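You operate a simulated robot arm through the tools that you are given. There is no shell and no other tool. Be economical: measure what you need, move in short steps, check, and stop when the job is done.

The job below is to be done with a simulated two-armed robot. You get a single attempt, and the scene is never put back.

TASK
Fetch the white bag from the drum bench top and set it on the shelf under the cleaning table. Pick up the blue tin from the drum bench top with one hand, pass it to the other hand and put it on the shelf under the cleaning table. Any order will do. Set down upright: white bag, blue tin.

The check looks at the end state, three seconds after you hand in, the way a careful person would. Anything else that was tipped, shoved, dropped, spilled or broken makes it a failure.

THE ROBOT
Two 7-joint arms with two-finger parallel grippers on one trunk, on a base that drives. Base frame: it is fixed to the floor where the robot stands at the start and does not move with it; the origin is under the middle of the robot, x ahead of it, y to its left, z up. Units: cm, rad, N and s.
The left shoulder is at the start at [5, 18.7, 116], the right one opposite. With the tool pointing down near the work surface each hand reaches from about 10 to 66 cm from the robot's upright axis, wherever it stands, measured 20 degrees to its own side. Places, roughly: shelf under the cleaning table [-380, 220, 40]. Payload 3.43 kg a hand.
The TCP of each hand is the grasp point between the finger pads, 3 cm short of the fingertips. In the tool frame z runs along the fingers and y along their closing line. Largest opening 9.4 cm; finger width 2.8, thickness 1; the body of the gripper, 5 by 9.6 cm, starts 5.5 cm behind the TCP.
Orientation is that of the tool frame in the base frame, as a unit quaternion [w, x, y, z]. With the fingers straight down and closing along the base's y, the tool's x points along the base's -x, its y along +y and its z along -z.

THE INTERFACE
- The arms move only by the tool jog_arm. It takes "left_targets", "right_targets" or both (then of equal length, played together; a hand with none holds still); each is a list of rows, each a list of 7 numbers: the gripper command, from -1 (fully open) to 1 (shut), values between in proportion, then the shift along the tool's x, y, z in cm, then the turn, a rotation vector about the tool's x, y, z in degrees. In form: [[hand, tx, ty, tz, rx, ry, rz], ...]. A call has 1 to 8 rows; each row is the pose to reach, as a shift and turn from the pose commanded when the call began, along the tool's axes at that moment. Rows are played at 5 a second. More than 5 cm and 0.15 rad between two rows, or a gripper value outside its range, and nothing of the call is played. Where a pose cannot be reached the arm comes as near as it can. A force on the tool above 40 N (or 10 N above the force at the start of the call, whichever is more), or a blocked arm, ends the call early, and 0.2 s more pass. The fingers move at their own pace (about 15.3 cm/s each) and stop on an object; they squeeze with about 37 N. The grip force told is the motor's: it shows also when the fingers shut on nothing. Time passes only in rows, and 0.2 s behind the last, so rows that repeat a pose let the fingers close. The reply holds the time, the measured pose of the TCP, the force on the tool along the base axes, the opening and the grip force, in the units named above and with some noise, with the torque about the TCP (base axes, N m) and any sound that the robot's microphone picked up.
- Cameras (640 x 400 px; columns grow to the right, rows downward): "scene" is now at [13.56, 3.85, 133.63]; the picture's right is [0.46, -0.89, 0.00], its down [-0.56, -0.29, -0.77] and it looks along [0.69, 0.36, -0.63] (base axes); focal length 290 px, centre (320, 200). "left" rides on the left gripper at [7.6, -1.4, -10.3] in its tool frame; the picture's right is [0.18, 0.98, 0.00], its down [-0.75, 0.14, -0.64] and it looks along [-0.63, 0.12, 0.77] (tool axes); focal length 243 px, centre (320, 200). "right" rides on the right gripper at [7.6, 1.4, -10.2] in its tool frame; the picture's right is [-0.18, 0.98, 0.00], its down [-0.75, -0.14, -0.64] and it looks along [-0.63, -0.12, 0.77] (tool axes); focal length 243 px, centre (320, 200). There is no depth. A picture from a camera that has moved, and an enlarged one, comes with that camera's place and axes in the base frame and with its lens. The place of the scene camera against the robot may be out by one fixed shift of up to 2.5 cm in any direction.
- get_image(camera): a new picture of that camera. The clock stands still meanwhile.
- lift_body(by): slides the trunk up (or, below 0, down) by that many cm; the arms and the scene camera ride with it, the base frame stays. It gives what a move gives, with no picture.
- drive_base(legs): drives the robot by 1 to 6 legs, each [ahead, left, turn to the left] in cm, cm and rad, along the robot's own axes; the way and the turn of a leg run together, so that a leg with both is an arc; at most 150 cm and 3.142 rad a leg. The arms and the cameras ride along, it lands a little off, and it stops where it bumps. It gives what a move gives.
- turn_head(pan, tilt): turns the head with the scene camera to pan (to the left, within 1.396 rad either way) and tilt (down, from -0.506 to 1.204), counted from straight ahead of the robot. It gives what a move gives.
- zoom(camera, box): a new picture of the part [left, top, right, bottom] of that camera's present view, enlarged. The clock stands still meanwhile.
- finish_job(): hands the job in; it is judged then, once.

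Work in short steps. Places have to be worked out from the pictures, the camera data and where the tool is seen: move nearer, look again, correct. Check each grasp and each placing, and mend what went wrong. You have 165 turns and 138 pictures in all, those below and enlarged ones among them. Open the grippers and draw the arms clear of the work before you hand the job in, unless the task says otherwise; then end with one line.

The tools are called after ">>>" by a JSON object that holds its "op" and its "data". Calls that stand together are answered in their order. jog_arm: Moves the arms, as the interface text tells. Its arguments: {"type":"object","properties":{"left_targets":{"type":"array"},"right_targets":{"type":"array"}},"required":[]} The other tools are called the same way: lift_body (by) slides the trunk up or down; drive_base (legs) drives the base; turn_head (pan, tilt) turns the head that bears the scene camera; get_image (camera) takes a picture; zoom (camera, box) takes an enlarged picture of a part of a camera's view; finish_job () hands the job in.

At the start:

```text
clock: 0.0
left_position: [35.53, 38.39, 106.99]
left_orientation: [-0.001, 0.0, 1.0, -0.001]
left_wrist_force: [0.0, -0.3, 0.4]
left_ft_torque: [0.01, 0.02, 0.01]
left_grip_width: 9.42
left_grasp_force: 0.1
right_position: [33.63, 6.18, 109.92]
right_orientation: [0.0, 0.0, 1.0, 0.0]
right_wrist_force: [0.1, 0.1, -0.2]
right_ft_torque: [-0.01, 0.02, 0.0]
right_grip_width: 9.39
right_grasp_force: 0.0
trunk travel left (down, up): [-37.5, 5.7]
robot x, y, heading: [-0.07, 0.13, -0.0]
head pan, tilt: [0.478, 0.688]
```

scene: 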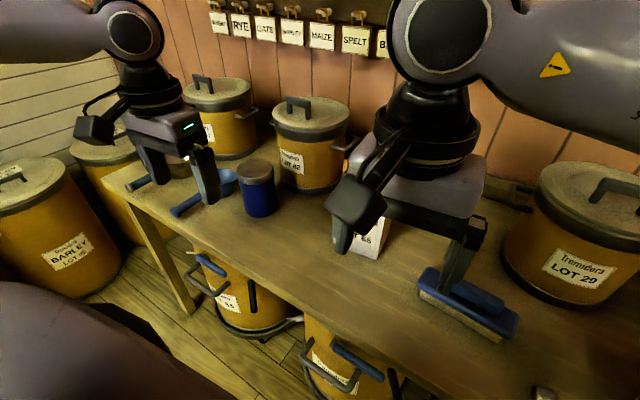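
right: 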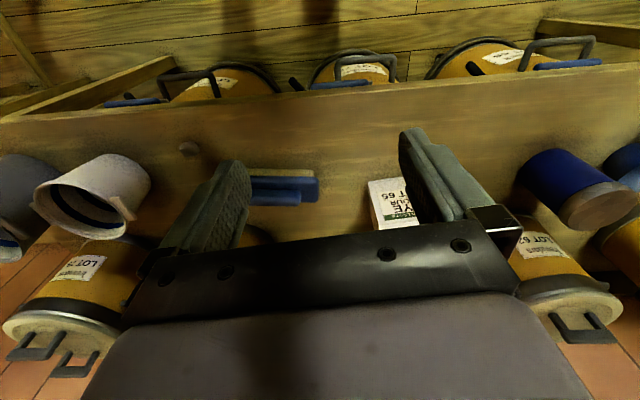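
left: 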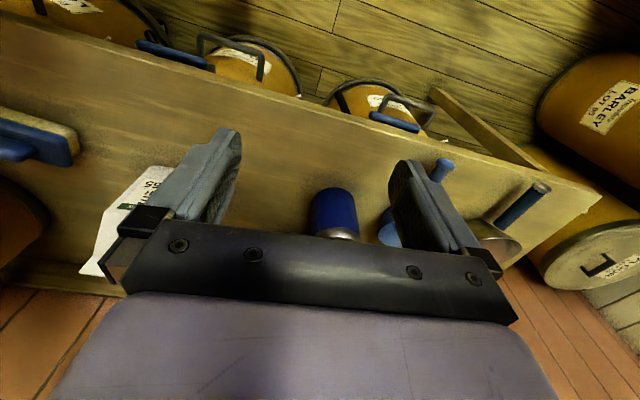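

I'll look at the bench more closely before moving, since the right hand hides the bag in the scene picture.

>>> {"op": "zoom", "data": {"camera": "scene", "box": [100, 120, 420, 320]}}

>>> {"op": "zoom", "data": {"camera": "left", "box": [60, 120, 560, 300]}}

>>> {"op": "zoom", "data": {"camera": "right", "box": [340, 120, 640, 300]}}

```text
2.00 times, centred on (260, 220) of scene
camera zoom: at [13.56, 3.85, 133.63], right [0.46, -0.89, 0.0], down [-0.56, -0.29, -0.77], along [0.69, 0.36, -0.63], focal length 580 px, centre (440, 160)
```

zoom: 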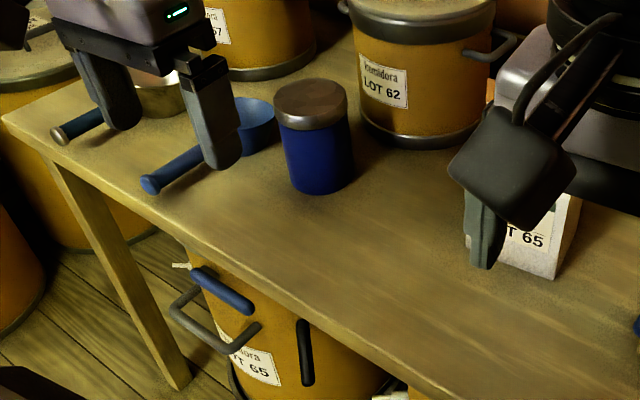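

```text
1.28 times, centred on (310, 210) of left
camera zoom: at [27.81, 36.89, 117.1], right [-0.18, 0.98, 0.0], down [0.75, 0.14, 0.64], along [0.63, 0.12, -0.77], focal length 311 px, centre (333, 187)
```

zoom: 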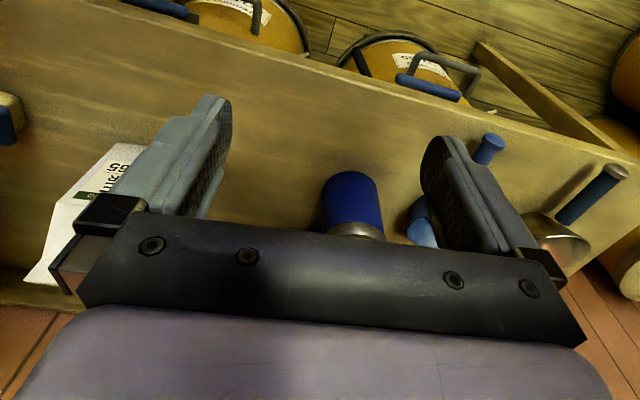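

```text
2.13 times, centred on (490, 210) of right
camera zoom: at [25.99, 7.7, 120.19], right [0.18, 0.98, 0.0], down [0.75, -0.14, 0.64], along [0.63, -0.12, -0.77], focal length 518 px, centre (-43, 179)
```

zoom: 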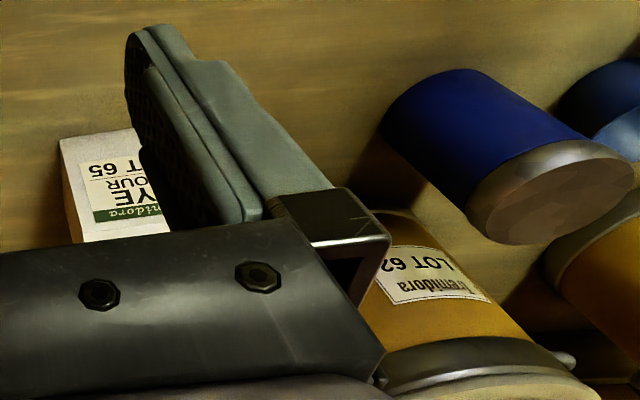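

The tin stands near [59, 46] and the bag near [60, 16], with the right hand in front of it. I move the right hand aside and look again.

>>> {"op": "jog_arm", "data": {"right_targets": [[-1, 2, -4, 0, 0, 0, 0], [-1, 4, -8, 0, 0, 0, 0], [-1, 5, -12, 0, 0, 0, 0], [-1, 5, -16, 0, 0, 0, 0], [-1, 5, -20, 0, 0, 0, 0], [-1, 5, -24, 0, 0, 0, 0]], "left_targets": [[-1, 2, 4, 0, 0, 0, 0], [-1, 4, 7, 0, 0, 0, 0], [-1, 5, 10, 0, 0, 0, 0], [-1, 5, 13, 0, 0, 0, 0], [-1, 5, 13, 0, 0, 0, 0], [-1, 5, 13, 0, 0, 0, 0]]}}

>>> {"op": "get_image", "data": {"camera": "scene"}}

>>> {"op": "turn_head", "data": {"pan": 0.2, "tilt": 1.15}}

>>> {"op": "get_image", "data": {"camera": "scene"}}

```text
clock: 1.4
left_position: [30.51, 51.31, 106.92]
left_orientation: [0.0, 0.0, 1.0, 0.0]
left_wrist_force: [-0.3, 0.3, 0.9]
left_ft_torque: [0.0, -0.03, 0.01]
left_grip_width: 9.41
left_grasp_force: 0.0
right_position: [28.69, -17.95, 109.79]
right_orientation: [0.0, 0.001, 1.0, 0.0]
right_wrist_force: [1.1, -0.2, -0.5]
right_ft_torque: [-0.01, -0.01, 0.0]
right_grip_width: 9.39
right_grasp_force: 0.0
trunk travel left (down, up): [-37.5, 5.7]
robot x, y, heading: [0.11, 0.24, 0.001]
head pan, tilt: [0.478, 0.688]
```

```text
131 pictures are left
camera scene: at [13.52, 3.78, 133.64], right [0.46, -0.89, 0.0], down [-0.56, -0.29, -0.77], along [0.69, 0.36, -0.63], focal length 290 px, centre (320, 200)
```

scene: 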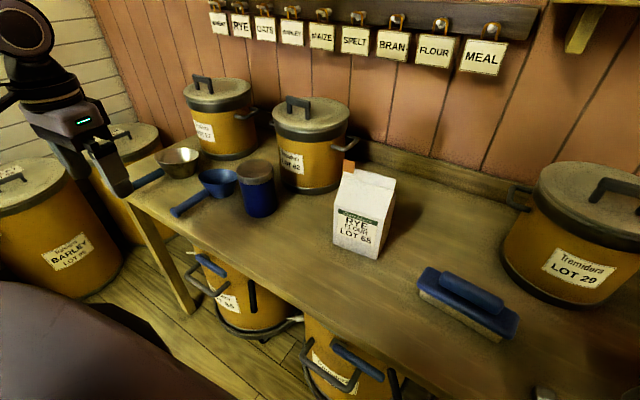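

```text
clock: 2.3
left_position: [30.55, 51.27, 106.88]
left_orientation: [0.0, 0.0, 1.0, 0.001]
left_wrist_force: [0.1, -0.1, -0.1]
left_ft_torque: [-0.01, -0.01, -0.01]
left_grip_width: 9.41
left_grasp_force: 0.1
right_position: [28.62, -17.63, 109.81]
right_orientation: [0.0, 0.001, 1.0, 0.0]
right_wrist_force: [-0.1, -0.8, 0.9]
right_ft_torque: [0.02, 0.02, 0.01]
right_grip_width: 9.42
right_grasp_force: 0.0
trunk travel left (down, up): [-37.5, 5.7]
robot x, y, heading: [0.17, 0.04, 0.004]
head pan, tilt: [0.201, 1.15]
```

```text
130 pictures are left
camera scene: at [11.82, 1.12, 130.22], right [0.2, -0.98, 0.0], down [-0.89, -0.18, -0.41], along [0.4, 0.08, -0.91], focal length 290 px, centre (320, 200)
```

scene: 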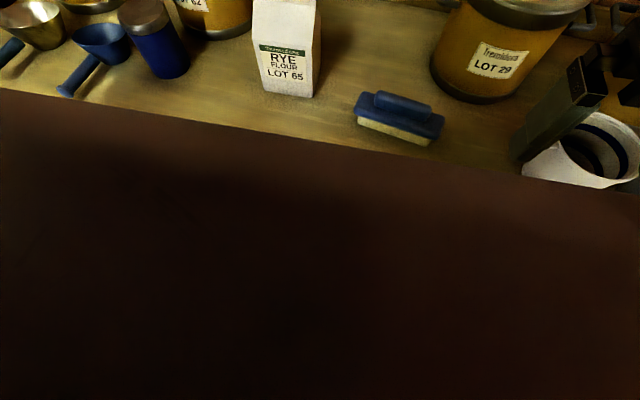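

The bag's front face looks about 11 cm wide, too wide for the fingers that way, so I need its depth and the shape of its top. I turn the head back and zoom.

>>> {"op": "turn_head", "data": {"pan": 0.5, "tilt": 0.75}}

>>> {"op": "zoom", "data": {"camera": "scene", "box": [300, 120, 460, 220]}}

>>> {"op": "zoom", "data": {"camera": "scene", "box": [140, 100, 340, 225]}}

>>> {"op": "zoom", "data": {"camera": "right", "box": [0, 0, 640, 400]}}

```text
clock: 3.2
left_position: [30.45, 51.39, 106.92]
left_orientation: [0.001, 0.0, 1.0, 0.0]
left_wrist_force: [0.2, -1.0, 0.9]
left_ft_torque: [0.0, -0.05, -0.01]
left_grip_width: 9.4
left_grasp_force: 0.0
right_position: [28.72, -17.72, 109.82]
right_orientation: [0.0, 0.001, 1.0, 0.0]
right_wrist_force: [-0.1, 0.4, 0.2]
right_ft_torque: [-0.01, 0.0, -0.01]
right_grip_width: 9.4
right_grasp_force: 0.2
trunk travel left (down, up): [-37.5, 5.7]
robot x, y, heading: [0.29, 0.22, 0.002]
head pan, tilt: [0.499, 0.75]
```

```text
4.00 times, centred on (380, 170) of scene
camera zoom: at [13.26, 3.88, 133.09], right [0.48, -0.88, 0.0], down [-0.6, -0.33, -0.73], along [0.64, 0.35, -0.68], focal length 1161 px, centre (80, 320)
```

zoom: 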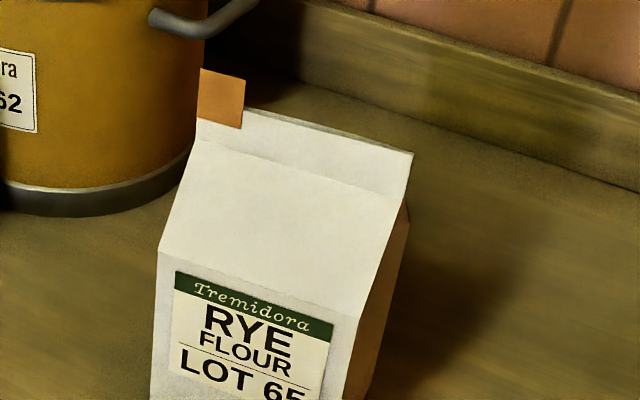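

```text
3.20 times, centred on (240, 162) of scene
camera zoom: at [13.26, 3.88, 133.09], right [0.48, -0.88, 0.0], down [-0.6, -0.33, -0.73], along [0.64, 0.35, -0.68], focal length 929 px, centre (576, 320)
```

zoom: 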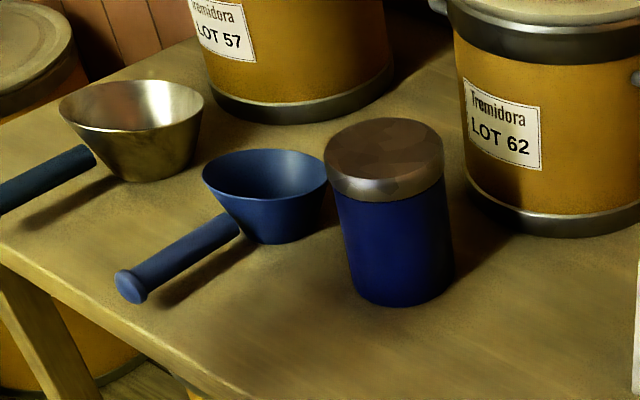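

```text
1.00 times, centred on (320, 200) of right
camera zoom: at [21.06, -16.21, 120.16], right [0.18, 0.98, 0.0], down [0.75, -0.14, 0.64], along [0.63, -0.12, -0.77], focal length 243 px, centre (320, 200)
```

zoom: 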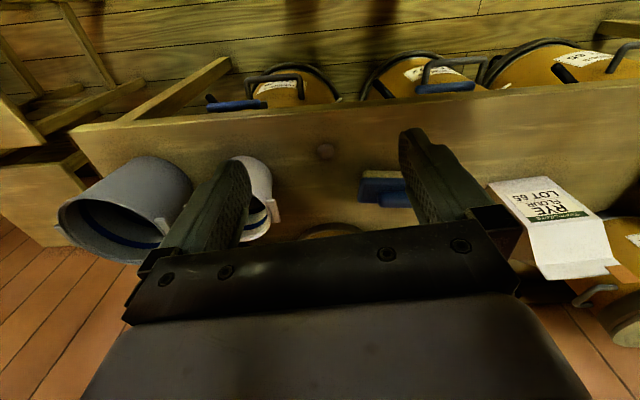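

The bag is a gable-top carton with a thin fin along y; I need its depth, so I zoom on its lower part.

>>> {"op": "zoom", "data": {"camera": "scene", "box": [310, 140, 438, 220]}}

>>> {"op": "zoom", "data": {"camera": "scene", "box": [310, 180, 438, 260]}}

>>> {"op": "get_image", "data": {"camera": "left"}}

```text
5.00 times, centred on (374, 180) of scene
camera zoom: at [13.26, 3.88, 133.09], right [0.48, -0.88, 0.0], down [-0.6, -0.33, -0.73], along [0.64, 0.35, -0.68], focal length 1451 px, centre (50, 300)
```

zoom: 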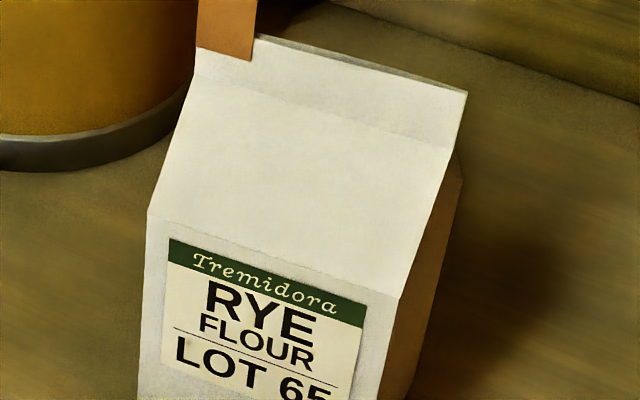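

```text
5.00 times, centred on (374, 220) of scene
camera zoom: at [13.26, 3.88, 133.09], right [0.48, -0.88, 0.0], down [-0.6, -0.33, -0.73], along [0.64, 0.35, -0.68], focal length 1451 px, centre (50, 100)
```

zoom: 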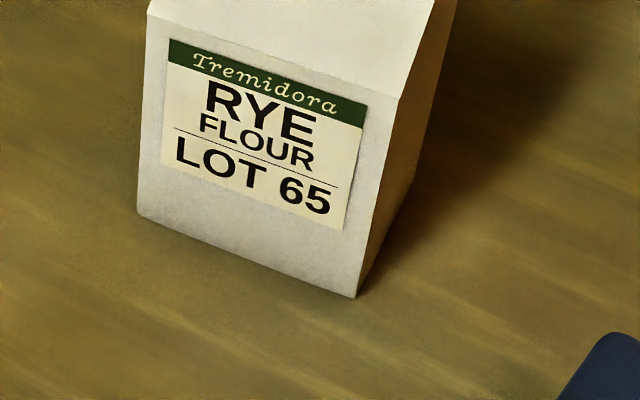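

```text
124 pictures are left
camera left: at [22.81, 49.83, 117.09], right [-0.18, 0.98, 0.0], down [0.75, 0.14, 0.64], along [0.63, 0.12, -0.77], focal length 243 px, centre (320, 200)
```

left: 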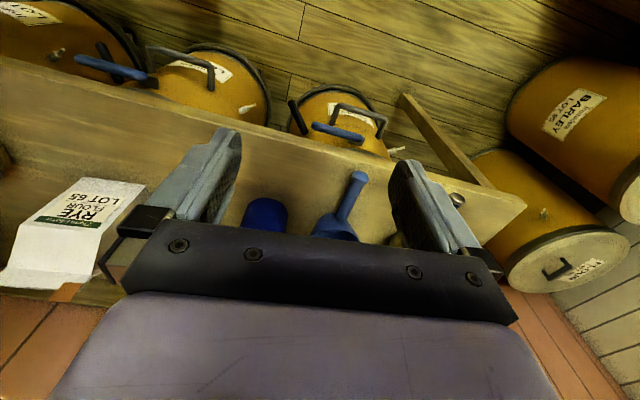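

Estimates: the bag is about 11.3 × 7.8 × 20.5 cm, with its centre near [62, 17.8]. The tin is about 8.6 cm across (lid about 9) and 12.6 high, near [60.9, 47.7]. Before choosing grasps I want to see the shelf's clearance, so I look left and right for free floor.

>>> {"op": "turn_head", "data": {"pan": 1.39, "tilt": 0.35}}

>>> {"op": "get_image", "data": {"camera": "scene"}}

>>> {"op": "turn_head", "data": {"pan": -1.39, "tilt": 0.35}}

>>> {"op": "get_image", "data": {"camera": "scene"}}

```text
clock: 4.4
left_position: [30.62, 51.16, 107.0]
left_orientation: [0.0, 0.0, 1.0, 0.001]
left_wrist_force: [-0.3, -0.1, 0.5]
left_ft_torque: [-0.01, 0.01, 0.02]
left_grip_width: 9.4
left_grasp_force: 0.0
right_position: [28.66, -17.68, 109.92]
right_orientation: [0.0, 0.001, 1.0, 0.001]
right_wrist_force: [-0.8, 0.2, -0.4]
right_ft_torque: [0.03, -0.02, 0.01]
right_grip_width: 9.4
right_grasp_force: 0.0
trunk travel left (down, up): [-37.5, 5.7]
robot x, y, heading: [-0.03, -0.02, -0.001]
head pan, tilt: [1.389, 0.351]
```

```text
123 pictures are left
camera scene: at [7.67, 9.08, 136.66], right [0.98, -0.18, 0.0], down [-0.06, -0.34, -0.94], along [0.17, 0.92, -0.34], focal length 290 px, centre (320, 200)
```

scene: 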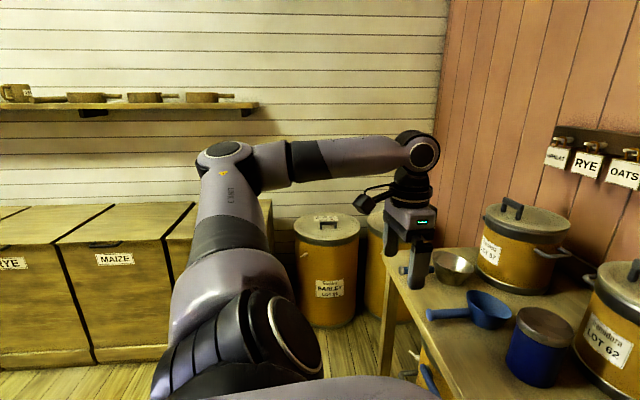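

```text
clock: 6.8
left_position: [30.37, 51.25, 106.97]
left_orientation: [0.0, 0.0, 1.0, 0.0]
left_wrist_force: [0.2, -0.3, 0.1]
left_ft_torque: [-0.01, -0.01, -0.03]
left_grip_width: 9.39
left_grasp_force: 0.1
right_position: [28.76, -17.73, 109.91]
right_orientation: [0.001, 0.0, 1.0, 0.0]
right_wrist_force: [0.6, 0.4, 0.2]
right_ft_torque: [0.0, 0.03, -0.01]
right_grip_width: 9.41
right_grasp_force: 0.1
trunk travel left (down, up): [-37.5, 5.7]
robot x, y, heading: [0.12, 0.03, -0.005]
head pan, tilt: [-1.389, 0.351]
```

```text
122 pictures are left
camera scene: at [7.67, -9.24, 136.66], right [-0.98, -0.18, 0.0], down [-0.06, 0.34, -0.94], along [0.17, -0.92, -0.34], focal length 290 px, centre (320, 200)
```

scene: 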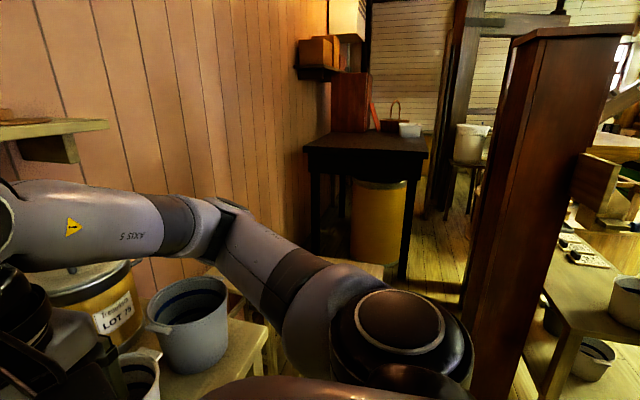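

The floor looks free on the left, with the bins at y≈145. I back off a little, turn left and look toward the cleaning table.

>>> {"op": "drive_base", "data": {"legs": [[-30, 0, 0], [0, 0, 1.5]]}}

>>> {"op": "turn_head", "data": {"pan": 1.0, "tilt": 0.3}}

>>> {"op": "get_image", "data": {"camera": "scene"}}

```text
clock: 12.5
left_position: [-79.07, 33.72, 106.92]
left_orientation: [0.0, -0.684, 0.73, 0.0]
left_wrist_force: [-0.1, 0.2, 0.9]
left_ft_torque: [-0.02, -0.03, -0.01]
left_grip_width: 9.42
left_grasp_force: 0.0
right_position: [-10.29, 27.37, 109.83]
right_orientation: [0.0, -0.684, 0.73, 0.0]
right_wrist_force: [-0.3, -0.2, -0.4]
right_ft_torque: [0.0, 0.02, -0.01]
right_grip_width: 9.4
right_grasp_force: 0.0
trunk travel left (down, up): [-37.5, 5.7]
robot x, y, heading: [-30.29, 0.19, 1.505]
head pan, tilt: [-1.389, 0.351]
```

```text
clock: 14.7
left_position: [-79.15, 33.71, 106.92]
left_orientation: [0.0, -0.683, 0.731, 0.0]
left_wrist_force: [-0.2, 0.3, 0.1]
left_ft_torque: [0.05, 0.01, 0.0]
left_grip_width: 9.39
left_grasp_force: 0.1
right_position: [-10.22, 27.4, 109.89]
right_orientation: [0.0, -0.683, 0.73, 0.0]
right_wrist_force: [0.1, -0.3, -0.4]
right_ft_torque: [-0.02, 0.0, 0.0]
right_grip_width: 9.4
right_grasp_force: 0.1
trunk travel left (down, up): [-37.5, 5.7]
robot x, y, heading: [-30.08, 0.26, 1.507]
head pan, tilt: [1.0, 0.3]
```

```text
121 pictures are left
camera scene: at [-36.88, 11.25, 137.13], right [0.59, 0.8, 0.0], down [0.24, -0.18, -0.96], along [-0.77, 0.57, -0.3], focal length 290 px, centre (320, 200)
```

scene: 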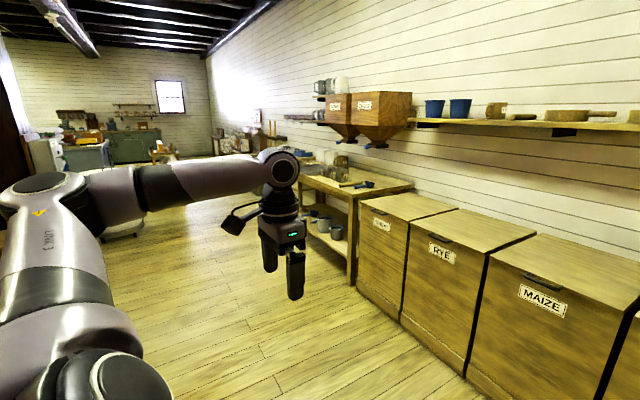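

The cleaning table should appear around pixel (295, 181), behind the left gripper, further along the same wall. I drive closer along open floor toward about [-250, 100] and look.

>>> {"op": "drive_base", "data": {"legs": [[0, 0, 1.15], [120, 0, 0]]}}

>>> {"op": "turn_head", "data": {"pan": 0.0, "tilt": 0.35}}

>>> {"op": "get_image", "data": {"camera": "scene"}}

```text
clock: 18.0
left_position: [-81.73, -28.0, 107.11]
left_orientation: [-0.006, 0.964, -0.267, -0.005]
left_wrist_force: [-0.1, 0.0, 0.7]
left_ft_torque: [0.0, -0.01, 0.03]
left_grip_width: 9.38
left_grasp_force: 0.0
right_position: [-46.16, 30.24, 109.64]
right_orientation: [0.003, 0.967, -0.255, 0.001]
right_wrist_force: [-0.2, -0.5, 0.5]
right_ft_torque: [0.0, -0.01, 0.02]
right_grip_width: 9.39
right_grasp_force: 0.0
trunk travel left (down, up): [-37.5, 5.7]
robot x, y, heading: [-29.86, 0.07, 2.63]
head pan, tilt: [1.0, 0.3]
stopped in leg 1: the robot was blocked; the commanded pose is now the measured one
```

```text
clock: 19.2
left_position: [-81.67, -28.2, 107.05]
left_orientation: [-0.003, 0.964, -0.265, -0.002]
left_wrist_force: [0.5, -0.9, 0.9]
left_ft_torque: [0.0, 0.04, 0.02]
left_grip_width: 9.4
left_grasp_force: 0.1
right_position: [-46.35, 30.35, 109.54]
right_orientation: [0.004, 0.967, -0.254, 0.002]
right_wrist_force: [-0.3, 0.1, 0.2]
right_ft_torque: [-0.02, -0.01, 0.0]
right_grip_width: 9.39
right_grasp_force: 0.1
trunk travel left (down, up): [-37.5, 5.7]
robot x, y, heading: [-30.07, 0.59, 2.628]
head pan, tilt: [0.0, 0.351]
```

```text
120 pictures are left
camera scene: at [-43.19, 8.33, 136.58], right [0.49, 0.87, -0.01], down [0.3, -0.18, -0.94], along [-0.82, 0.46, -0.35], focal length 290 px, centre (320, 200)
```

scene: 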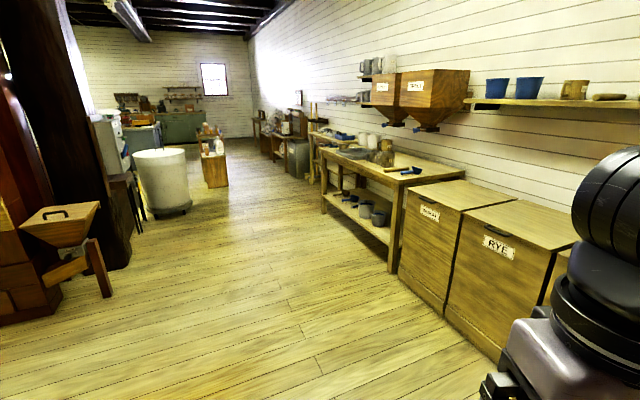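

The turn was blocked right at the end; the left arm probably touched something. I look to the left before moving on.

>>> {"op": "turn_head", "data": {"pan": 1.0, "tilt": 0.4}}

>>> {"op": "get_image", "data": {"camera": "scene"}}

>>> {"op": "get_image", "data": {"camera": "left"}}

>>> {"op": "turn_head", "data": {"pan": -1.0, "tilt": 0.4}}

>>> {"op": "get_image", "data": {"camera": "scene"}}

```text
clock: 20.5
left_position: [-81.58, -28.17, 106.97]
left_orientation: [-0.003, 0.964, -0.264, -0.003]
left_wrist_force: [0.0, 0.6, -0.4]
left_ft_torque: [0.0, -0.01, -0.02]
left_grip_width: 9.42
left_grasp_force: 0.1
right_position: [-46.3, 30.32, 109.62]
right_orientation: [0.005, 0.967, -0.254, 0.001]
right_wrist_force: [0.4, -1.1, 0.6]
right_ft_torque: [0.0, 0.01, 0.05]
right_grip_width: 9.42
right_grasp_force: 0.1
trunk travel left (down, up): [-37.5, 5.7]
robot x, y, heading: [-30.06, 0.19, 2.626]
head pan, tilt: [1.0, 0.4]
```

```text
119 pictures are left
camera scene: at [-43.25, -0.57, 136.2], right [-0.47, 0.88, -0.01], down [0.35, 0.17, -0.92], along [-0.81, -0.43, -0.39], focal length 290 px, centre (320, 200)
```

scene: 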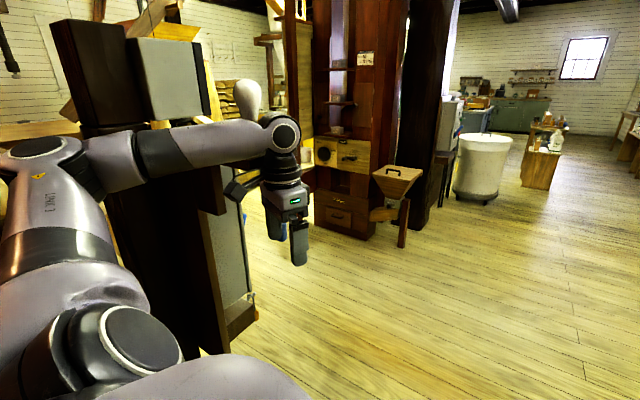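

```text
118 pictures are left
camera left: at [-74.48, -30.95, 117.13], right [-0.34, -0.94, -0.01], down [-0.72, 0.26, 0.65], along [-0.61, 0.23, -0.76], focal length 243 px, centre (320, 200)
```

left: 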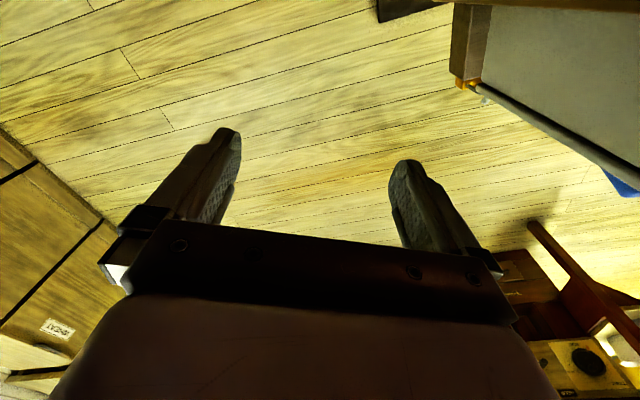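

```text
clock: 22.4
left_position: [-81.7, -28.12, 107.05]
left_orientation: [-0.002, 0.964, -0.264, -0.003]
left_wrist_force: [0.2, -0.5, 0.1]
left_ft_torque: [0.02, -0.04, 0.0]
left_grip_width: 9.39
left_grasp_force: 0.0
right_position: [-46.36, 30.41, 109.61]
right_orientation: [0.004, 0.967, -0.254, 0.001]
right_wrist_force: [-0.1, 0.1, 0.5]
right_ft_torque: [0.03, -0.01, -0.01]
right_grip_width: 9.39
right_grasp_force: 0.1
trunk travel left (down, up): [-37.5, 5.7]
robot x, y, heading: [-29.99, -0.05, 2.627]
head pan, tilt: [-1.0, 0.4]
```

```text
117 pictures are left
camera scene: at [-35.59, 13.01, 136.1], right [1.0, 0.06, 0.0], down [0.02, -0.4, -0.92], along [-0.05, 0.92, -0.4], focal length 290 px, centre (320, 200)
```

scene: 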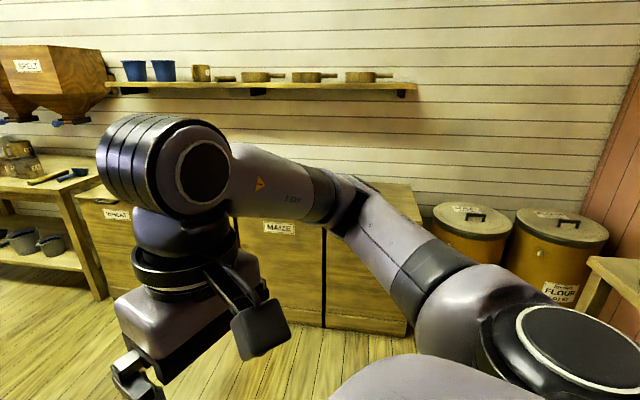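

The left arm only brushed the fixed dark machine, and nothing appears to have moved. The near table spans x −189 to −324, so the cleaning table is the next one along. I drive there at about y = 75.

>>> {"op": "drive_base", "data": {"legs": [[0, -20, 0], [120, 0, 0], [0, 0, 0.5], [140, 0, 0]]}}

>>> {"op": "turn_head", "data": {"pan": -0.75, "tilt": 0.4}}

>>> {"op": "get_image", "data": {"camera": "scene"}}

```text
clock: 37.8
left_position: [-298.08, 29.0, 106.85]
left_orientation: [-0.005, 1.0, -0.018, -0.005]
left_wrist_force: [-0.2, -0.2, -0.1]
left_ft_torque: [0.0, 0.01, 0.01]
left_grip_width: 9.42
left_grasp_force: 0.0
right_position: [-294.9, 97.56, 109.81]
right_orientation: [0.0, 1.0, -0.008, 0.0]
right_wrist_force: [-0.2, -0.1, 0.6]
right_ft_torque: [-0.01, -0.01, 0.0]
right_grip_width: 9.39
right_grasp_force: 0.2
trunk travel left (down, up): [-37.5, 5.7]
robot x, y, heading: [-266.36, 79.23, 3.123]
head pan, tilt: [-1.0, 0.4]
```

```text
clock: 38.6
left_position: [-298.07, 29.21, 106.8]
left_orientation: [-0.005, 1.0, -0.018, -0.005]
left_wrist_force: [-0.4, 0.5, 0.8]
left_ft_torque: [0.02, -0.02, -0.01]
left_grip_width: 9.43
left_grasp_force: 0.0
right_position: [-294.95, 97.45, 109.83]
right_orientation: [0.0, 1.0, -0.008, 0.0]
right_wrist_force: [-0.2, 0.6, -0.5]
right_ft_torque: [-0.02, 0.01, -0.01]
right_grip_width: 9.38
right_grasp_force: 0.0
trunk travel left (down, up): [-37.5, 5.7]
robot x, y, heading: [-266.48, 79.02, 3.128]
head pan, tilt: [-0.75, 0.4]
```

```text
116 pictures are left
camera scene: at [-278.85, 85.66, 136.21], right [0.69, 0.72, 0.0], down [0.28, -0.27, -0.92], along [-0.66, 0.64, -0.39], focal length 290 px, centre (320, 200)
```

scene: 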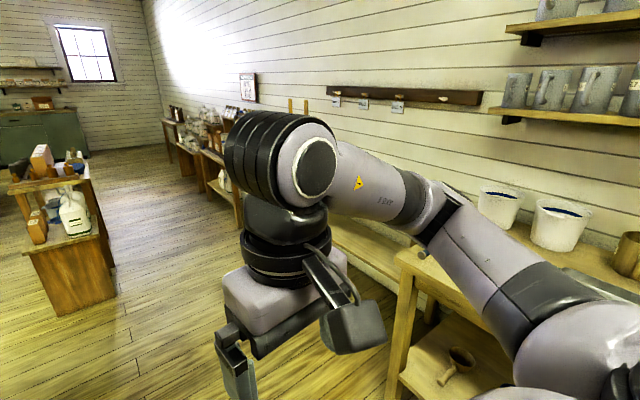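

The arm hides the spot. I go on to x ≈ −345 and turn right to face the wall and the table.

>>> {"op": "drive_base", "data": {"legs": [[85, 0, 0], [0, 0, -1.55]]}}

>>> {"op": "turn_head", "data": {"pan": 0.0, "tilt": 0.55}}

>>> {"op": "get_image", "data": {"camera": "scene"}}

```text
clock: 46.9
left_position: [-401.46, 110.52, 106.79]
left_orientation: [0.008, -0.703, 0.711, -0.001]
left_wrist_force: [0.1, 0.8, 0.5]
left_ft_torque: [-0.01, -0.02, 0.03]
left_grip_width: 9.4
left_grasp_force: 0.1
right_position: [-332.99, 108.9, 109.93]
right_orientation: [0.001, 0.71, -0.704, 0.0]
right_wrist_force: [-0.4, 0.4, -0.6]
right_ft_torque: [0.04, 0.01, 0.02]
right_grip_width: 9.36
right_grasp_force: 0.1
trunk travel left (down, up): [-37.5, 5.7]
robot x, y, heading: [-350.29, 79.59, 1.577]
head pan, tilt: [-0.75, 0.4]
```

```text
clock: 48.0
left_position: [-401.31, 110.53, 106.89]
left_orientation: [0.008, -0.703, 0.711, 0.0]
left_wrist_force: [-0.7, -0.3, 0.0]
left_ft_torque: [0.0, -0.01, 0.02]
left_grip_width: 9.39
left_grasp_force: 0.0
right_position: [-333.07, 109.07, 109.9]
right_orientation: [0.0, 0.71, -0.704, 0.0]
right_wrist_force: [0.2, -0.2, -0.3]
right_ft_torque: [-0.01, -0.01, -0.01]
right_grip_width: 9.39
right_grasp_force: 0.1
trunk travel left (down, up): [-37.5, 5.7]
robot x, y, heading: [-350.72, 80.27, 1.584]
head pan, tilt: [0.0, 0.55]
```

```text
115 pictures are left
camera scene: at [-350.53, 94.94, 134.84], right [1.0, 0.01, 0.0], down [0.0, -0.52, -0.85], along [-0.01, 0.85, -0.52], focal length 290 px, centre (320, 200)
```

scene: 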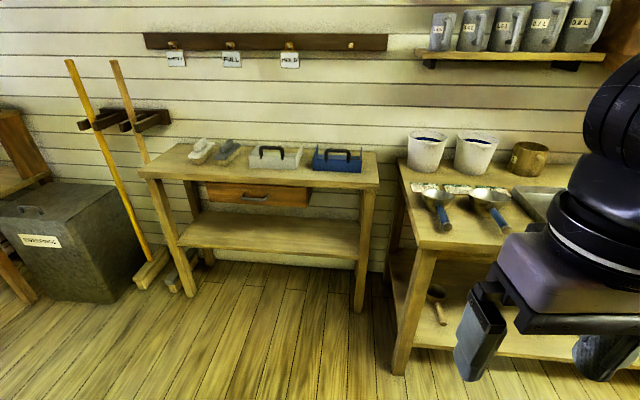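

The cleaning table is clear: its shelf (z≈40) is empty, spanning x≈−422…−332 and y≈200…233, with a drawer underside at z≈67. My plan is for the left hand to take the tin from above and the right hand to receive it at a slant, then the left hand takes the bag at a slant across its depth. I drive back to the bench.

>>> {"op": "drive_base", "data": {"legs": [[0, 0, -1.584], [140, 0, 0], [80, 0, 0], [110, -50, 0]]}}

>>> {"op": "turn_head", "data": {"pan": 0.2, "tilt": 0.7}}

>>> {"op": "get_image", "data": {"camera": "scene"}}

```text
clock: 68.3
left_position: [10.41, 88.03, 106.95]
left_orientation: [0.005, -0.001, 1.0, -0.005]
left_wrist_force: [-0.4, 0.1, 0.4]
left_ft_torque: [0.01, -0.02, 0.0]
left_grip_width: 9.4
left_grasp_force: 0.0
right_position: [9.72, 19.59, 109.84]
right_orientation: [0.0, -0.011, 1.0, 0.0]
right_wrist_force: [0.5, -0.3, 1.2]
right_ft_torque: [-0.03, -0.03, -0.02]
right_grip_width: 9.43
right_grasp_force: 0.1
trunk travel left (down, up): [-37.5, 5.7]
robot x, y, heading: [-19.21, 36.14, 0.023]
head pan, tilt: [0.0, 0.55]
```

```text
clock: 69.1
left_position: [10.3, 87.89, 106.83]
left_orientation: [0.005, -0.001, 1.0, -0.005]
left_wrist_force: [-0.2, 0.2, -0.6]
left_ft_torque: [-0.02, -0.01, 0.03]
left_grip_width: 9.42
left_grasp_force: 0.1
right_position: [9.71, 19.45, 109.82]
right_orientation: [0.0, -0.01, 1.0, -0.001]
right_wrist_force: [0.7, -1.4, 0.2]
right_ft_torque: [0.0, 0.02, -0.01]
right_grip_width: 9.38
right_grasp_force: 0.1
trunk travel left (down, up): [-37.5, 5.7]
robot x, y, heading: [-19.1, 36.58, 0.019]
head pan, tilt: [0.201, 0.7]
```

```text
114 pictures are left
camera scene: at [-5.09, 38.57, 133.53], right [0.22, -0.98, 0.0], down [-0.63, -0.14, -0.77], along [0.75, 0.17, -0.64], focal length 290 px, centre (320, 200)
```

scene: 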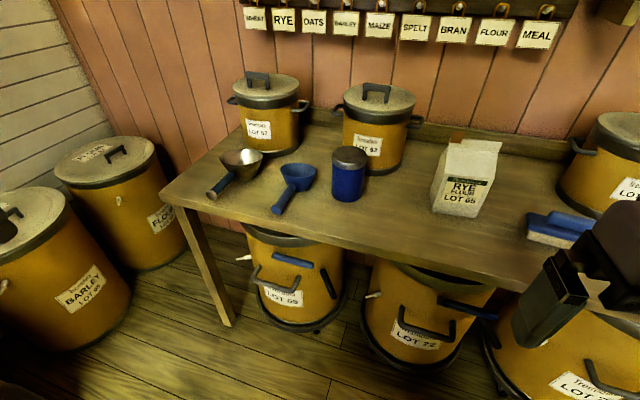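

The bench is unchanged, and the drums below stand behind its front edge. I move to about (4, 30) so the tin falls within the left hand's reach.

>>> {"op": "drive_base", "data": {"legs": [[23, -6, -0.019]]}}

>>> {"op": "turn_head", "data": {"pan": 0.25, "tilt": 0.75}}

>>> {"op": "get_image", "data": {"camera": "scene"}}

```text
clock: 70.9
left_position: [34.64, 81.65, 106.9]
left_orientation: [0.005, 0.008, 1.0, -0.005]
left_wrist_force: [-0.1, -0.3, 0.0]
left_ft_torque: [0.0, -0.01, 0.01]
left_grip_width: 9.39
left_grasp_force: 0.0
right_position: [32.72, 13.23, 109.76]
right_orientation: [0.0, -0.001, 1.0, 0.0]
right_wrist_force: [0.0, 0.1, 0.0]
right_ft_torque: [0.03, 0.04, -0.04]
right_grip_width: 9.38
right_grasp_force: 0.0
trunk travel left (down, up): [-37.5, 5.7]
robot x, y, heading: [4.26, 30.82, 0.003]
head pan, tilt: [0.201, 0.7]
```

```text
clock: 71.5
left_position: [34.62, 81.66, 106.83]
left_orientation: [0.006, 0.009, 1.0, -0.005]
left_wrist_force: [-0.1, -0.4, 0.2]
left_ft_torque: [0.03, 0.0, -0.02]
left_grip_width: 9.41
left_grasp_force: 0.0
right_position: [32.61, 13.26, 109.84]
right_orientation: [0.0, -0.001, 1.0, 0.001]
right_wrist_force: [-0.4, -0.4, -0.3]
right_ft_torque: [0.02, -0.01, 0.02]
right_grip_width: 9.38
right_grasp_force: 0.0
trunk travel left (down, up): [-37.5, 5.7]
robot x, y, heading: [3.6, 31.06, 0.002]
head pan, tilt: [0.25, 0.75]
```

```text
113 pictures are left
camera scene: at [17.95, 32.98, 133.1], right [0.25, -0.97, 0.0], down [-0.66, -0.17, -0.73], along [0.71, 0.18, -0.68], focal length 290 px, centre (320, 200)
```

scene: 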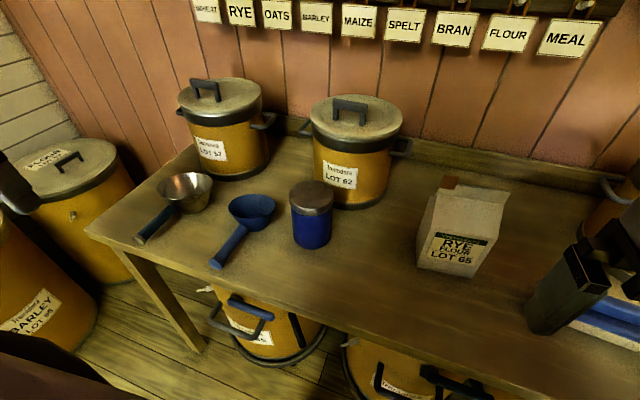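

The tin's lid centre is about [61, 46, 92.6]. I bring the left hand to about [49, 46] at the same height to look with its camera.

>>> {"op": "jog_arm", "data": {"left_targets": [[-1, -1.7, -4.4, 0, 0, 0, 0], [-1, -3.4, -8.8, 0, 0, 0, 0], [-1, -5.1, -13.2, 0, 0, 0, 0], [-1, -6.8, -17.6, 0, 0, 0, 0], [-1, -8.5, -22, 0, 0, 0, 0], [-1, -10.2, -26.4, 0, 0, 0, 0], [-1, -12, -30.8, 0, 0, 0, 0], [-1, -14, -35.2, 0, 0, 0, 0]]}}

>>> {"op": "get_image", "data": {"camera": "left"}}

>>> {"op": "get_image", "data": {"camera": "scene"}}

```text
clock: 73.3
left_position: [48.0, 46.09, 107.49]
left_orientation: [0.006, 0.009, 1.0, -0.005]
left_wrist_force: [0.1, 0.0, 0.3]
left_ft_torque: [0.0, -0.05, -0.02]
left_grip_width: 9.39
left_grasp_force: 0.1
right_position: [32.67, 13.19, 109.89]
right_orientation: [-0.001, -0.001, 1.0, 0.0]
right_wrist_force: [0.2, -0.8, 0.5]
right_ft_torque: [0.03, 0.01, 0.02]
right_grip_width: 9.42
right_grasp_force: 0.1
trunk travel left (down, up): [-37.5, 5.7]
robot x, y, heading: [3.86, 31.09, 0.002]
head pan, tilt: [0.25, 0.75]
```

```text
112 pictures are left
camera left: at [40.23, 44.89, 117.51], right [-0.17, 0.99, -0.01], down [0.75, 0.13, 0.65], along [0.64, 0.1, -0.76], focal length 243 px, centre (320, 200)
```

left: 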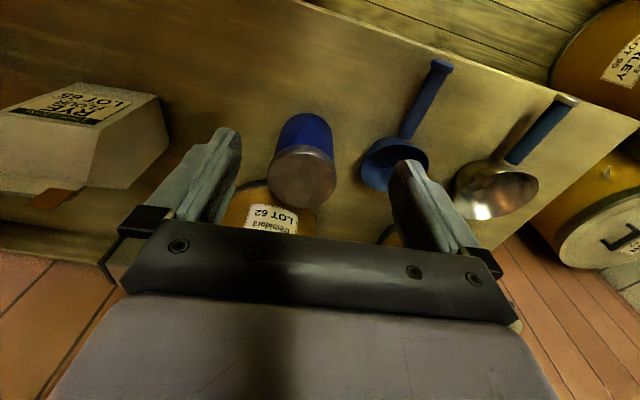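

```text
111 pictures are left
camera scene: at [17.98, 32.9, 133.09], right [0.25, -0.97, 0.0], down [-0.66, -0.17, -0.73], along [0.71, 0.18, -0.68], focal length 290 px, centre (320, 200)
```

scene: 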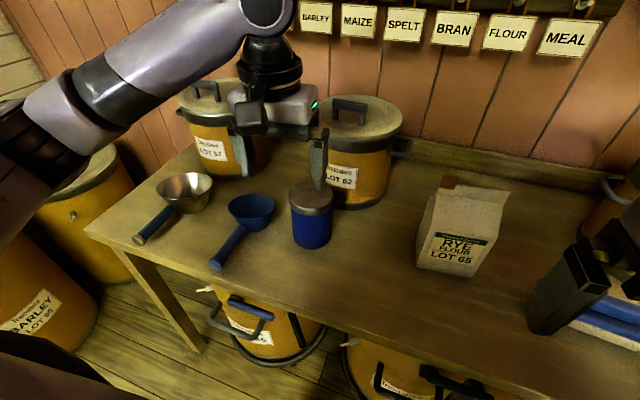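

The wrist camera puts the tin's centre at about [59, 45.6], with its lid at z≈91.5–92.6 and about 8.8 cm wide. I move above it and look again.

>>> {"op": "jog_arm", "data": {"left_targets": [[-1, -4, 0.1, 0, 0, 0, 0], [-1, -8, 0.3, 0, 0, 0, 0], [-1, -11, 0.5, 0, 0, 0, 0], [-1, -11, 0.5, 0, 0, 0, 0]]}}

>>> {"op": "get_image", "data": {"camera": "left"}}

```text
clock: 74.3
left_position: [59.05, 46.36, 107.68]
left_orientation: [0.007, 0.01, 1.0, -0.005]
left_wrist_force: [-0.5, -0.7, 0.8]
left_ft_torque: [-0.01, -0.06, -0.02]
left_grip_width: 9.41
left_grasp_force: 0.0
right_position: [32.76, 13.31, 109.94]
right_orientation: [0.0, -0.001, 1.0, 0.001]
right_wrist_force: [0.6, 0.3, 0.2]
right_ft_torque: [0.01, 0.04, 0.01]
right_grip_width: 9.41
right_grasp_force: 0.1
trunk travel left (down, up): [-37.5, 5.7]
robot x, y, heading: [4.42, 31.06, 0.004]
head pan, tilt: [0.25, 0.75]
```

```text
110 pictures are left
camera left: at [51.18, 45.28, 117.66], right [-0.17, 0.99, -0.01], down [0.75, 0.13, 0.65], along [0.64, 0.1, -0.76], focal length 243 px, centre (320, 200)
```

left: 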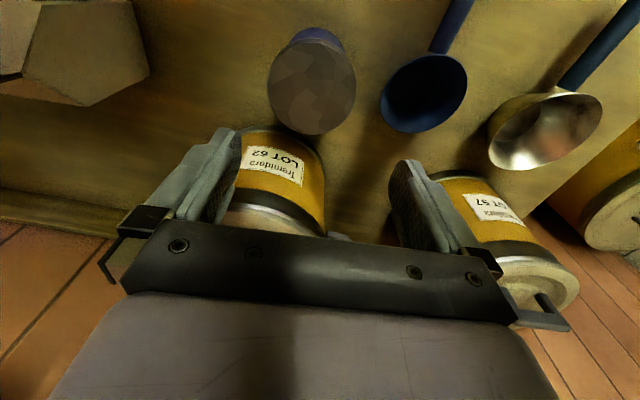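

The lid centre is at about [58.5, 45.5]. I correct for that and go down until the fingertips are just above the lid.

>>> {"op": "jog_arm", "data": {"left_targets": [[-1, 0.6, -0.7, 3, 0, 0, 0], [-1, 0.7, -0.74, 7, 0, 0, 0], [-1, 0.7, -0.74, 10.7, 0, 0, 0], [-1, 0.7, -0.74, 10.7, 0, 0, 0]]}}

>>> {"op": "get_image", "data": {"camera": "left"}}

>>> {"op": "zoom", "data": {"camera": "scene", "box": [220, 100, 420, 260]}}

```text
clock: 75.3
left_position: [58.44, 45.53, 96.69]
left_orientation: [0.006, 0.01, 1.0, -0.005]
left_wrist_force: [0.3, -0.9, 0.7]
left_ft_torque: [0.0, 0.0, -0.02]
left_grip_width: 9.41
left_grasp_force: 0.1
right_position: [32.7, 13.28, 109.82]
right_orientation: [0.0, -0.001, 1.0, 0.0]
right_wrist_force: [0.2, 1.1, 0.3]
right_ft_torque: [-0.03, -0.02, -0.01]
right_grip_width: 9.44
right_grasp_force: 0.1
trunk travel left (down, up): [-37.5, 5.7]
robot x, y, heading: [4.12, 31.18, 0.005]
head pan, tilt: [0.25, 0.75]
```

```text
109 pictures are left
camera left: at [50.58, 44.32, 106.84], right [-0.17, 0.99, -0.01], down [0.75, 0.13, 0.65], along [0.64, 0.1, -0.76], focal length 243 px, centre (320, 200)
```

left: 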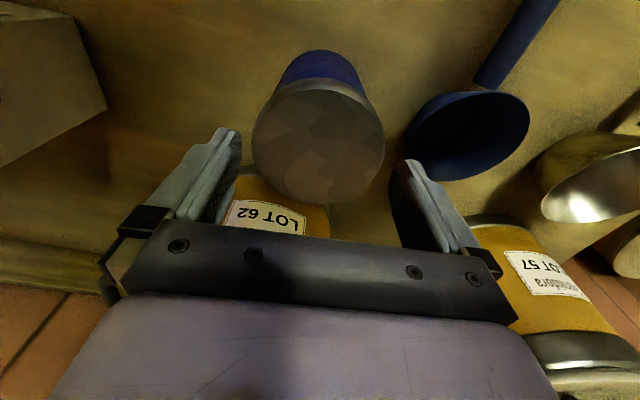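

```text
2.50 times, centred on (320, 180) of scene
camera zoom: at [17.95, 32.98, 133.1], right [0.25, -0.97, 0.0], down [-0.66, -0.17, -0.73], along [0.71, 0.18, -0.68], focal length 726 px, centre (320, 250)
```

zoom: 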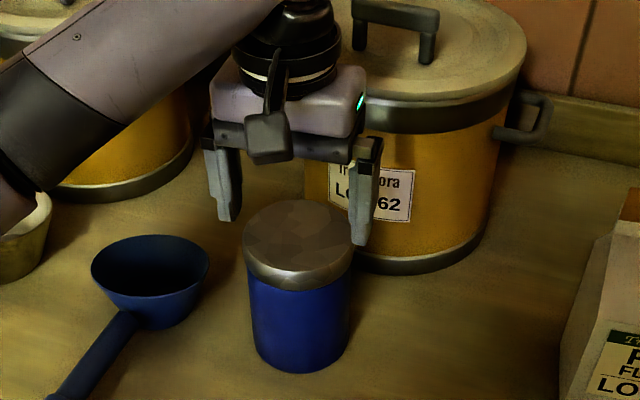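

The lid is centred between the fingers, with its centre at about [58.1, 45.3] and its top at ≈92. I descend around it to TCP z≈89.5.

>>> {"op": "jog_arm", "data": {"left_targets": [[-1, 0.4, -0.1, 1.5, 0, 0, 0], [-1, 0.4, -0.1, 3.5, 0, 0, 0], [-1, 0.4, -0.1, 5.5, 0, 0, 0], [-1, 0.4, -0.1, 7.1, 0, 0, 0], [-1, 0.4, -0.1, 7.1, 0, 0, 0]]}}

>>> {"op": "get_image", "data": {"camera": "left"}}

>>> {"op": "zoom", "data": {"camera": "scene", "box": [220, 100, 420, 260]}}

```text
clock: 76.5
left_position: [58.07, 45.47, 89.59]
left_orientation: [0.006, 0.009, 1.0, -0.006]
left_wrist_force: [-0.1, -0.2, -0.3]
left_ft_torque: [0.04, 0.04, 0.02]
left_grip_width: 9.39
left_grasp_force: 0.1
right_position: [32.68, 13.26, 109.82]
right_orientation: [0.0, -0.001, 1.0, 0.001]
right_wrist_force: [0.2, 0.2, 0.4]
right_ft_torque: [-0.02, -0.01, 0.01]
right_grip_width: 9.42
right_grasp_force: 0.0
trunk travel left (down, up): [-37.5, 5.7]
robot x, y, heading: [3.65, 30.78, 0.006]
head pan, tilt: [0.25, 0.75]
```

```text
107 pictures are left
camera left: at [50.22, 44.21, 99.74], right [-0.17, 0.99, -0.01], down [0.75, 0.13, 0.65], along [0.64, 0.1, -0.76], focal length 243 px, centre (320, 200)
```

left: 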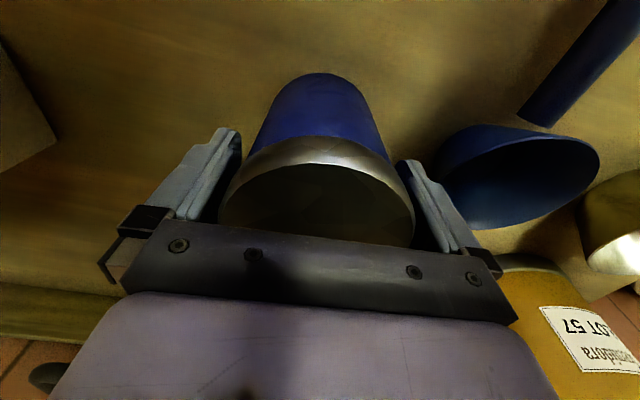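

```text
2.50 times, centred on (320, 180) of scene
camera zoom: at [17.95, 32.98, 133.1], right [0.25, -0.97, 0.0], down [-0.66, -0.17, -0.73], along [0.71, 0.18, -0.68], focal length 726 px, centre (320, 250)
```

zoom: 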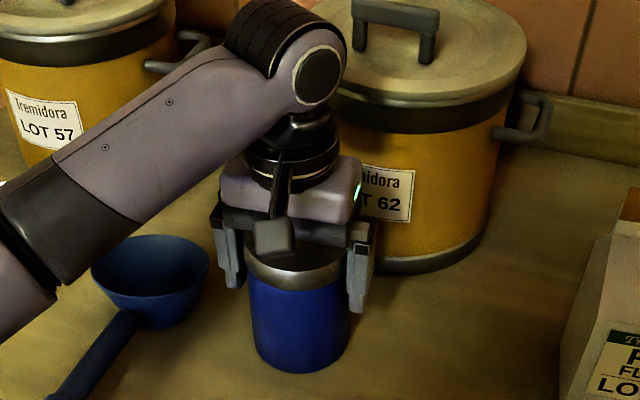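

The fingers straddle the lid with no contact force. I close.

>>> {"op": "jog_arm", "data": {"left_targets": [[1, 0, 0, 0, 0, 0, 0], [1, 0, 0, 0, 0, 0, 0], [1, 0, 0, 0, 0, 0, 0], [1, 0, 0, 0, 0, 0, 0]]}}

>>> {"op": "get_image", "data": {"camera": "left"}}

```text
clock: 77.5
left_position: [58.07, 45.52, 89.59]
left_orientation: [0.005, 0.009, 1.0, -0.005]
left_wrist_force: [0.1, 1.6, -0.2]
left_ft_torque: [0.25, -0.07, 0.0]
left_grip_width: 9.14
left_grasp_force: 37.1
right_position: [32.67, 13.35, 109.81]
right_orientation: [0.0, -0.002, 1.0, 0.001]
right_wrist_force: [1.1, 0.4, 0.4]
right_ft_torque: [0.01, -0.01, -0.02]
right_grip_width: 9.43
right_grasp_force: 0.1
trunk travel left (down, up): [-37.5, 5.7]
robot x, y, heading: [4.14, 30.9, 0.001]
head pan, tilt: [0.25, 0.75]
```

```text
105 pictures are left
camera left: at [50.22, 44.21, 99.75], right [-0.17, 0.99, -0.01], down [0.75, 0.13, 0.65], along [0.64, 0.1, -0.76], focal length 243 px, centre (320, 200)
```

left: 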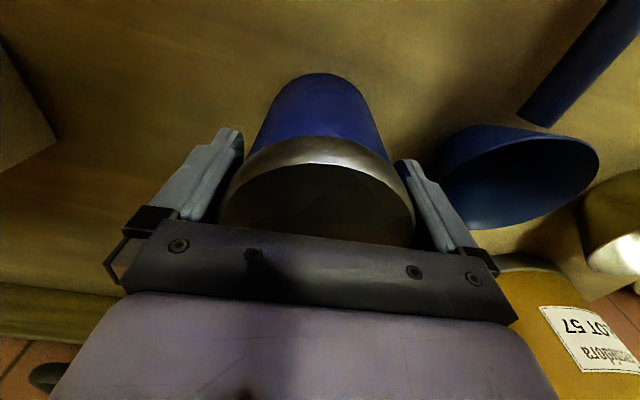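

The left hand grips the lid at 9.14 cm with 37 N. I lift straight up and check that it holds.

>>> {"op": "jog_arm", "data": {"left_targets": [[1, 0, 0, -1, 0, 0, 0], [1, 0, 0, -3, 0, 0, 0], [1, 0, 0, -6, 0, 0, 0], [1, 0, 0, -10, 0, 0, 0], [1, 0, 0, -14, 0, 0, 0], [1, 0, 0, -17, 0, 0, 0]]}}

>>> {"op": "get_image", "data": {"camera": "scene"}}

```text
clock: 78.9
left_position: [57.86, 45.66, 106.76]
left_orientation: [0.006, 0.009, 1.0, -0.005]
left_wrist_force: [-0.4, 0.2, -4.1]
left_ft_torque: [-0.02, 0.05, -0.01]
left_grip_width: 8.74
left_grasp_force: 36.7
right_position: [32.64, 13.21, 109.89]
right_orientation: [0.0, -0.001, 1.0, 0.0]
right_wrist_force: [0.9, 0.0, -0.2]
right_ft_torque: [-0.04, 0.0, 0.02]
right_grip_width: 9.42
right_grasp_force: 0.0
trunk travel left (down, up): [-37.5, 5.7]
robot x, y, heading: [3.84, 30.79, 0.006]
head pan, tilt: [0.25, 0.75]
```

```text
104 pictures are left
camera scene: at [17.96, 32.98, 133.09], right [0.25, -0.97, 0.0], down [-0.66, -0.17, -0.73], along [0.71, 0.18, -0.68], focal length 290 px, centre (320, 200)
```

scene: 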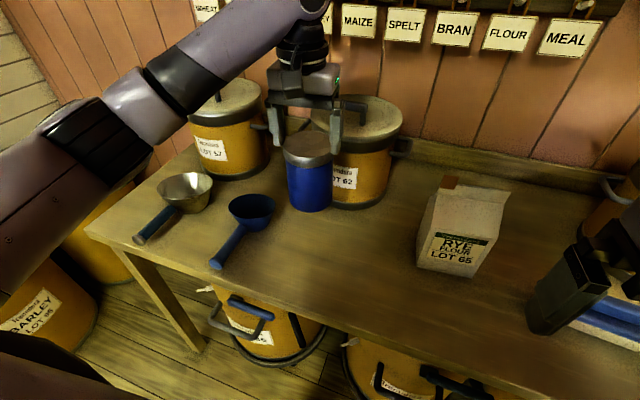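

The tin is lifted (4 N), but the grip narrowed to 8.74, so it may have shifted. I look closely.

>>> {"op": "zoom", "data": {"camera": "scene", "box": [230, 50, 390, 220]}}

>>> {"op": "get_image", "data": {"camera": "left"}}

```text
2.35 times, centred on (310, 135) of scene
camera zoom: at [17.96, 32.98, 133.09], right [0.25, -0.97, 0.0], down [-0.66, -0.17, -0.73], along [0.71, 0.18, -0.68], focal length 683 px, centre (344, 353)
```

zoom: 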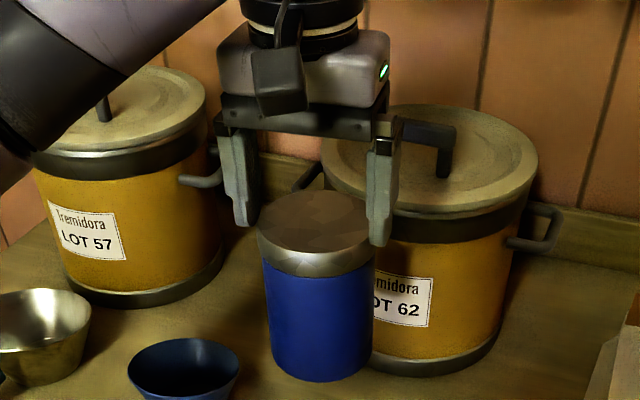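

```text
102 pictures are left
camera left: at [50.01, 44.41, 116.84], right [-0.17, 0.99, -0.01], down [0.75, 0.13, 0.65], along [0.64, 0.1, -0.76], focal length 243 px, centre (320, 200)
```

left: 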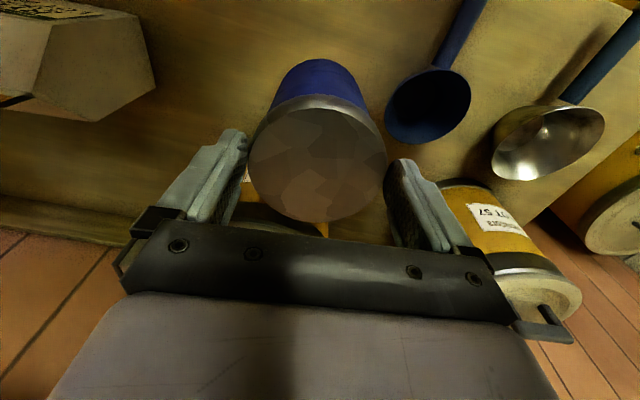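

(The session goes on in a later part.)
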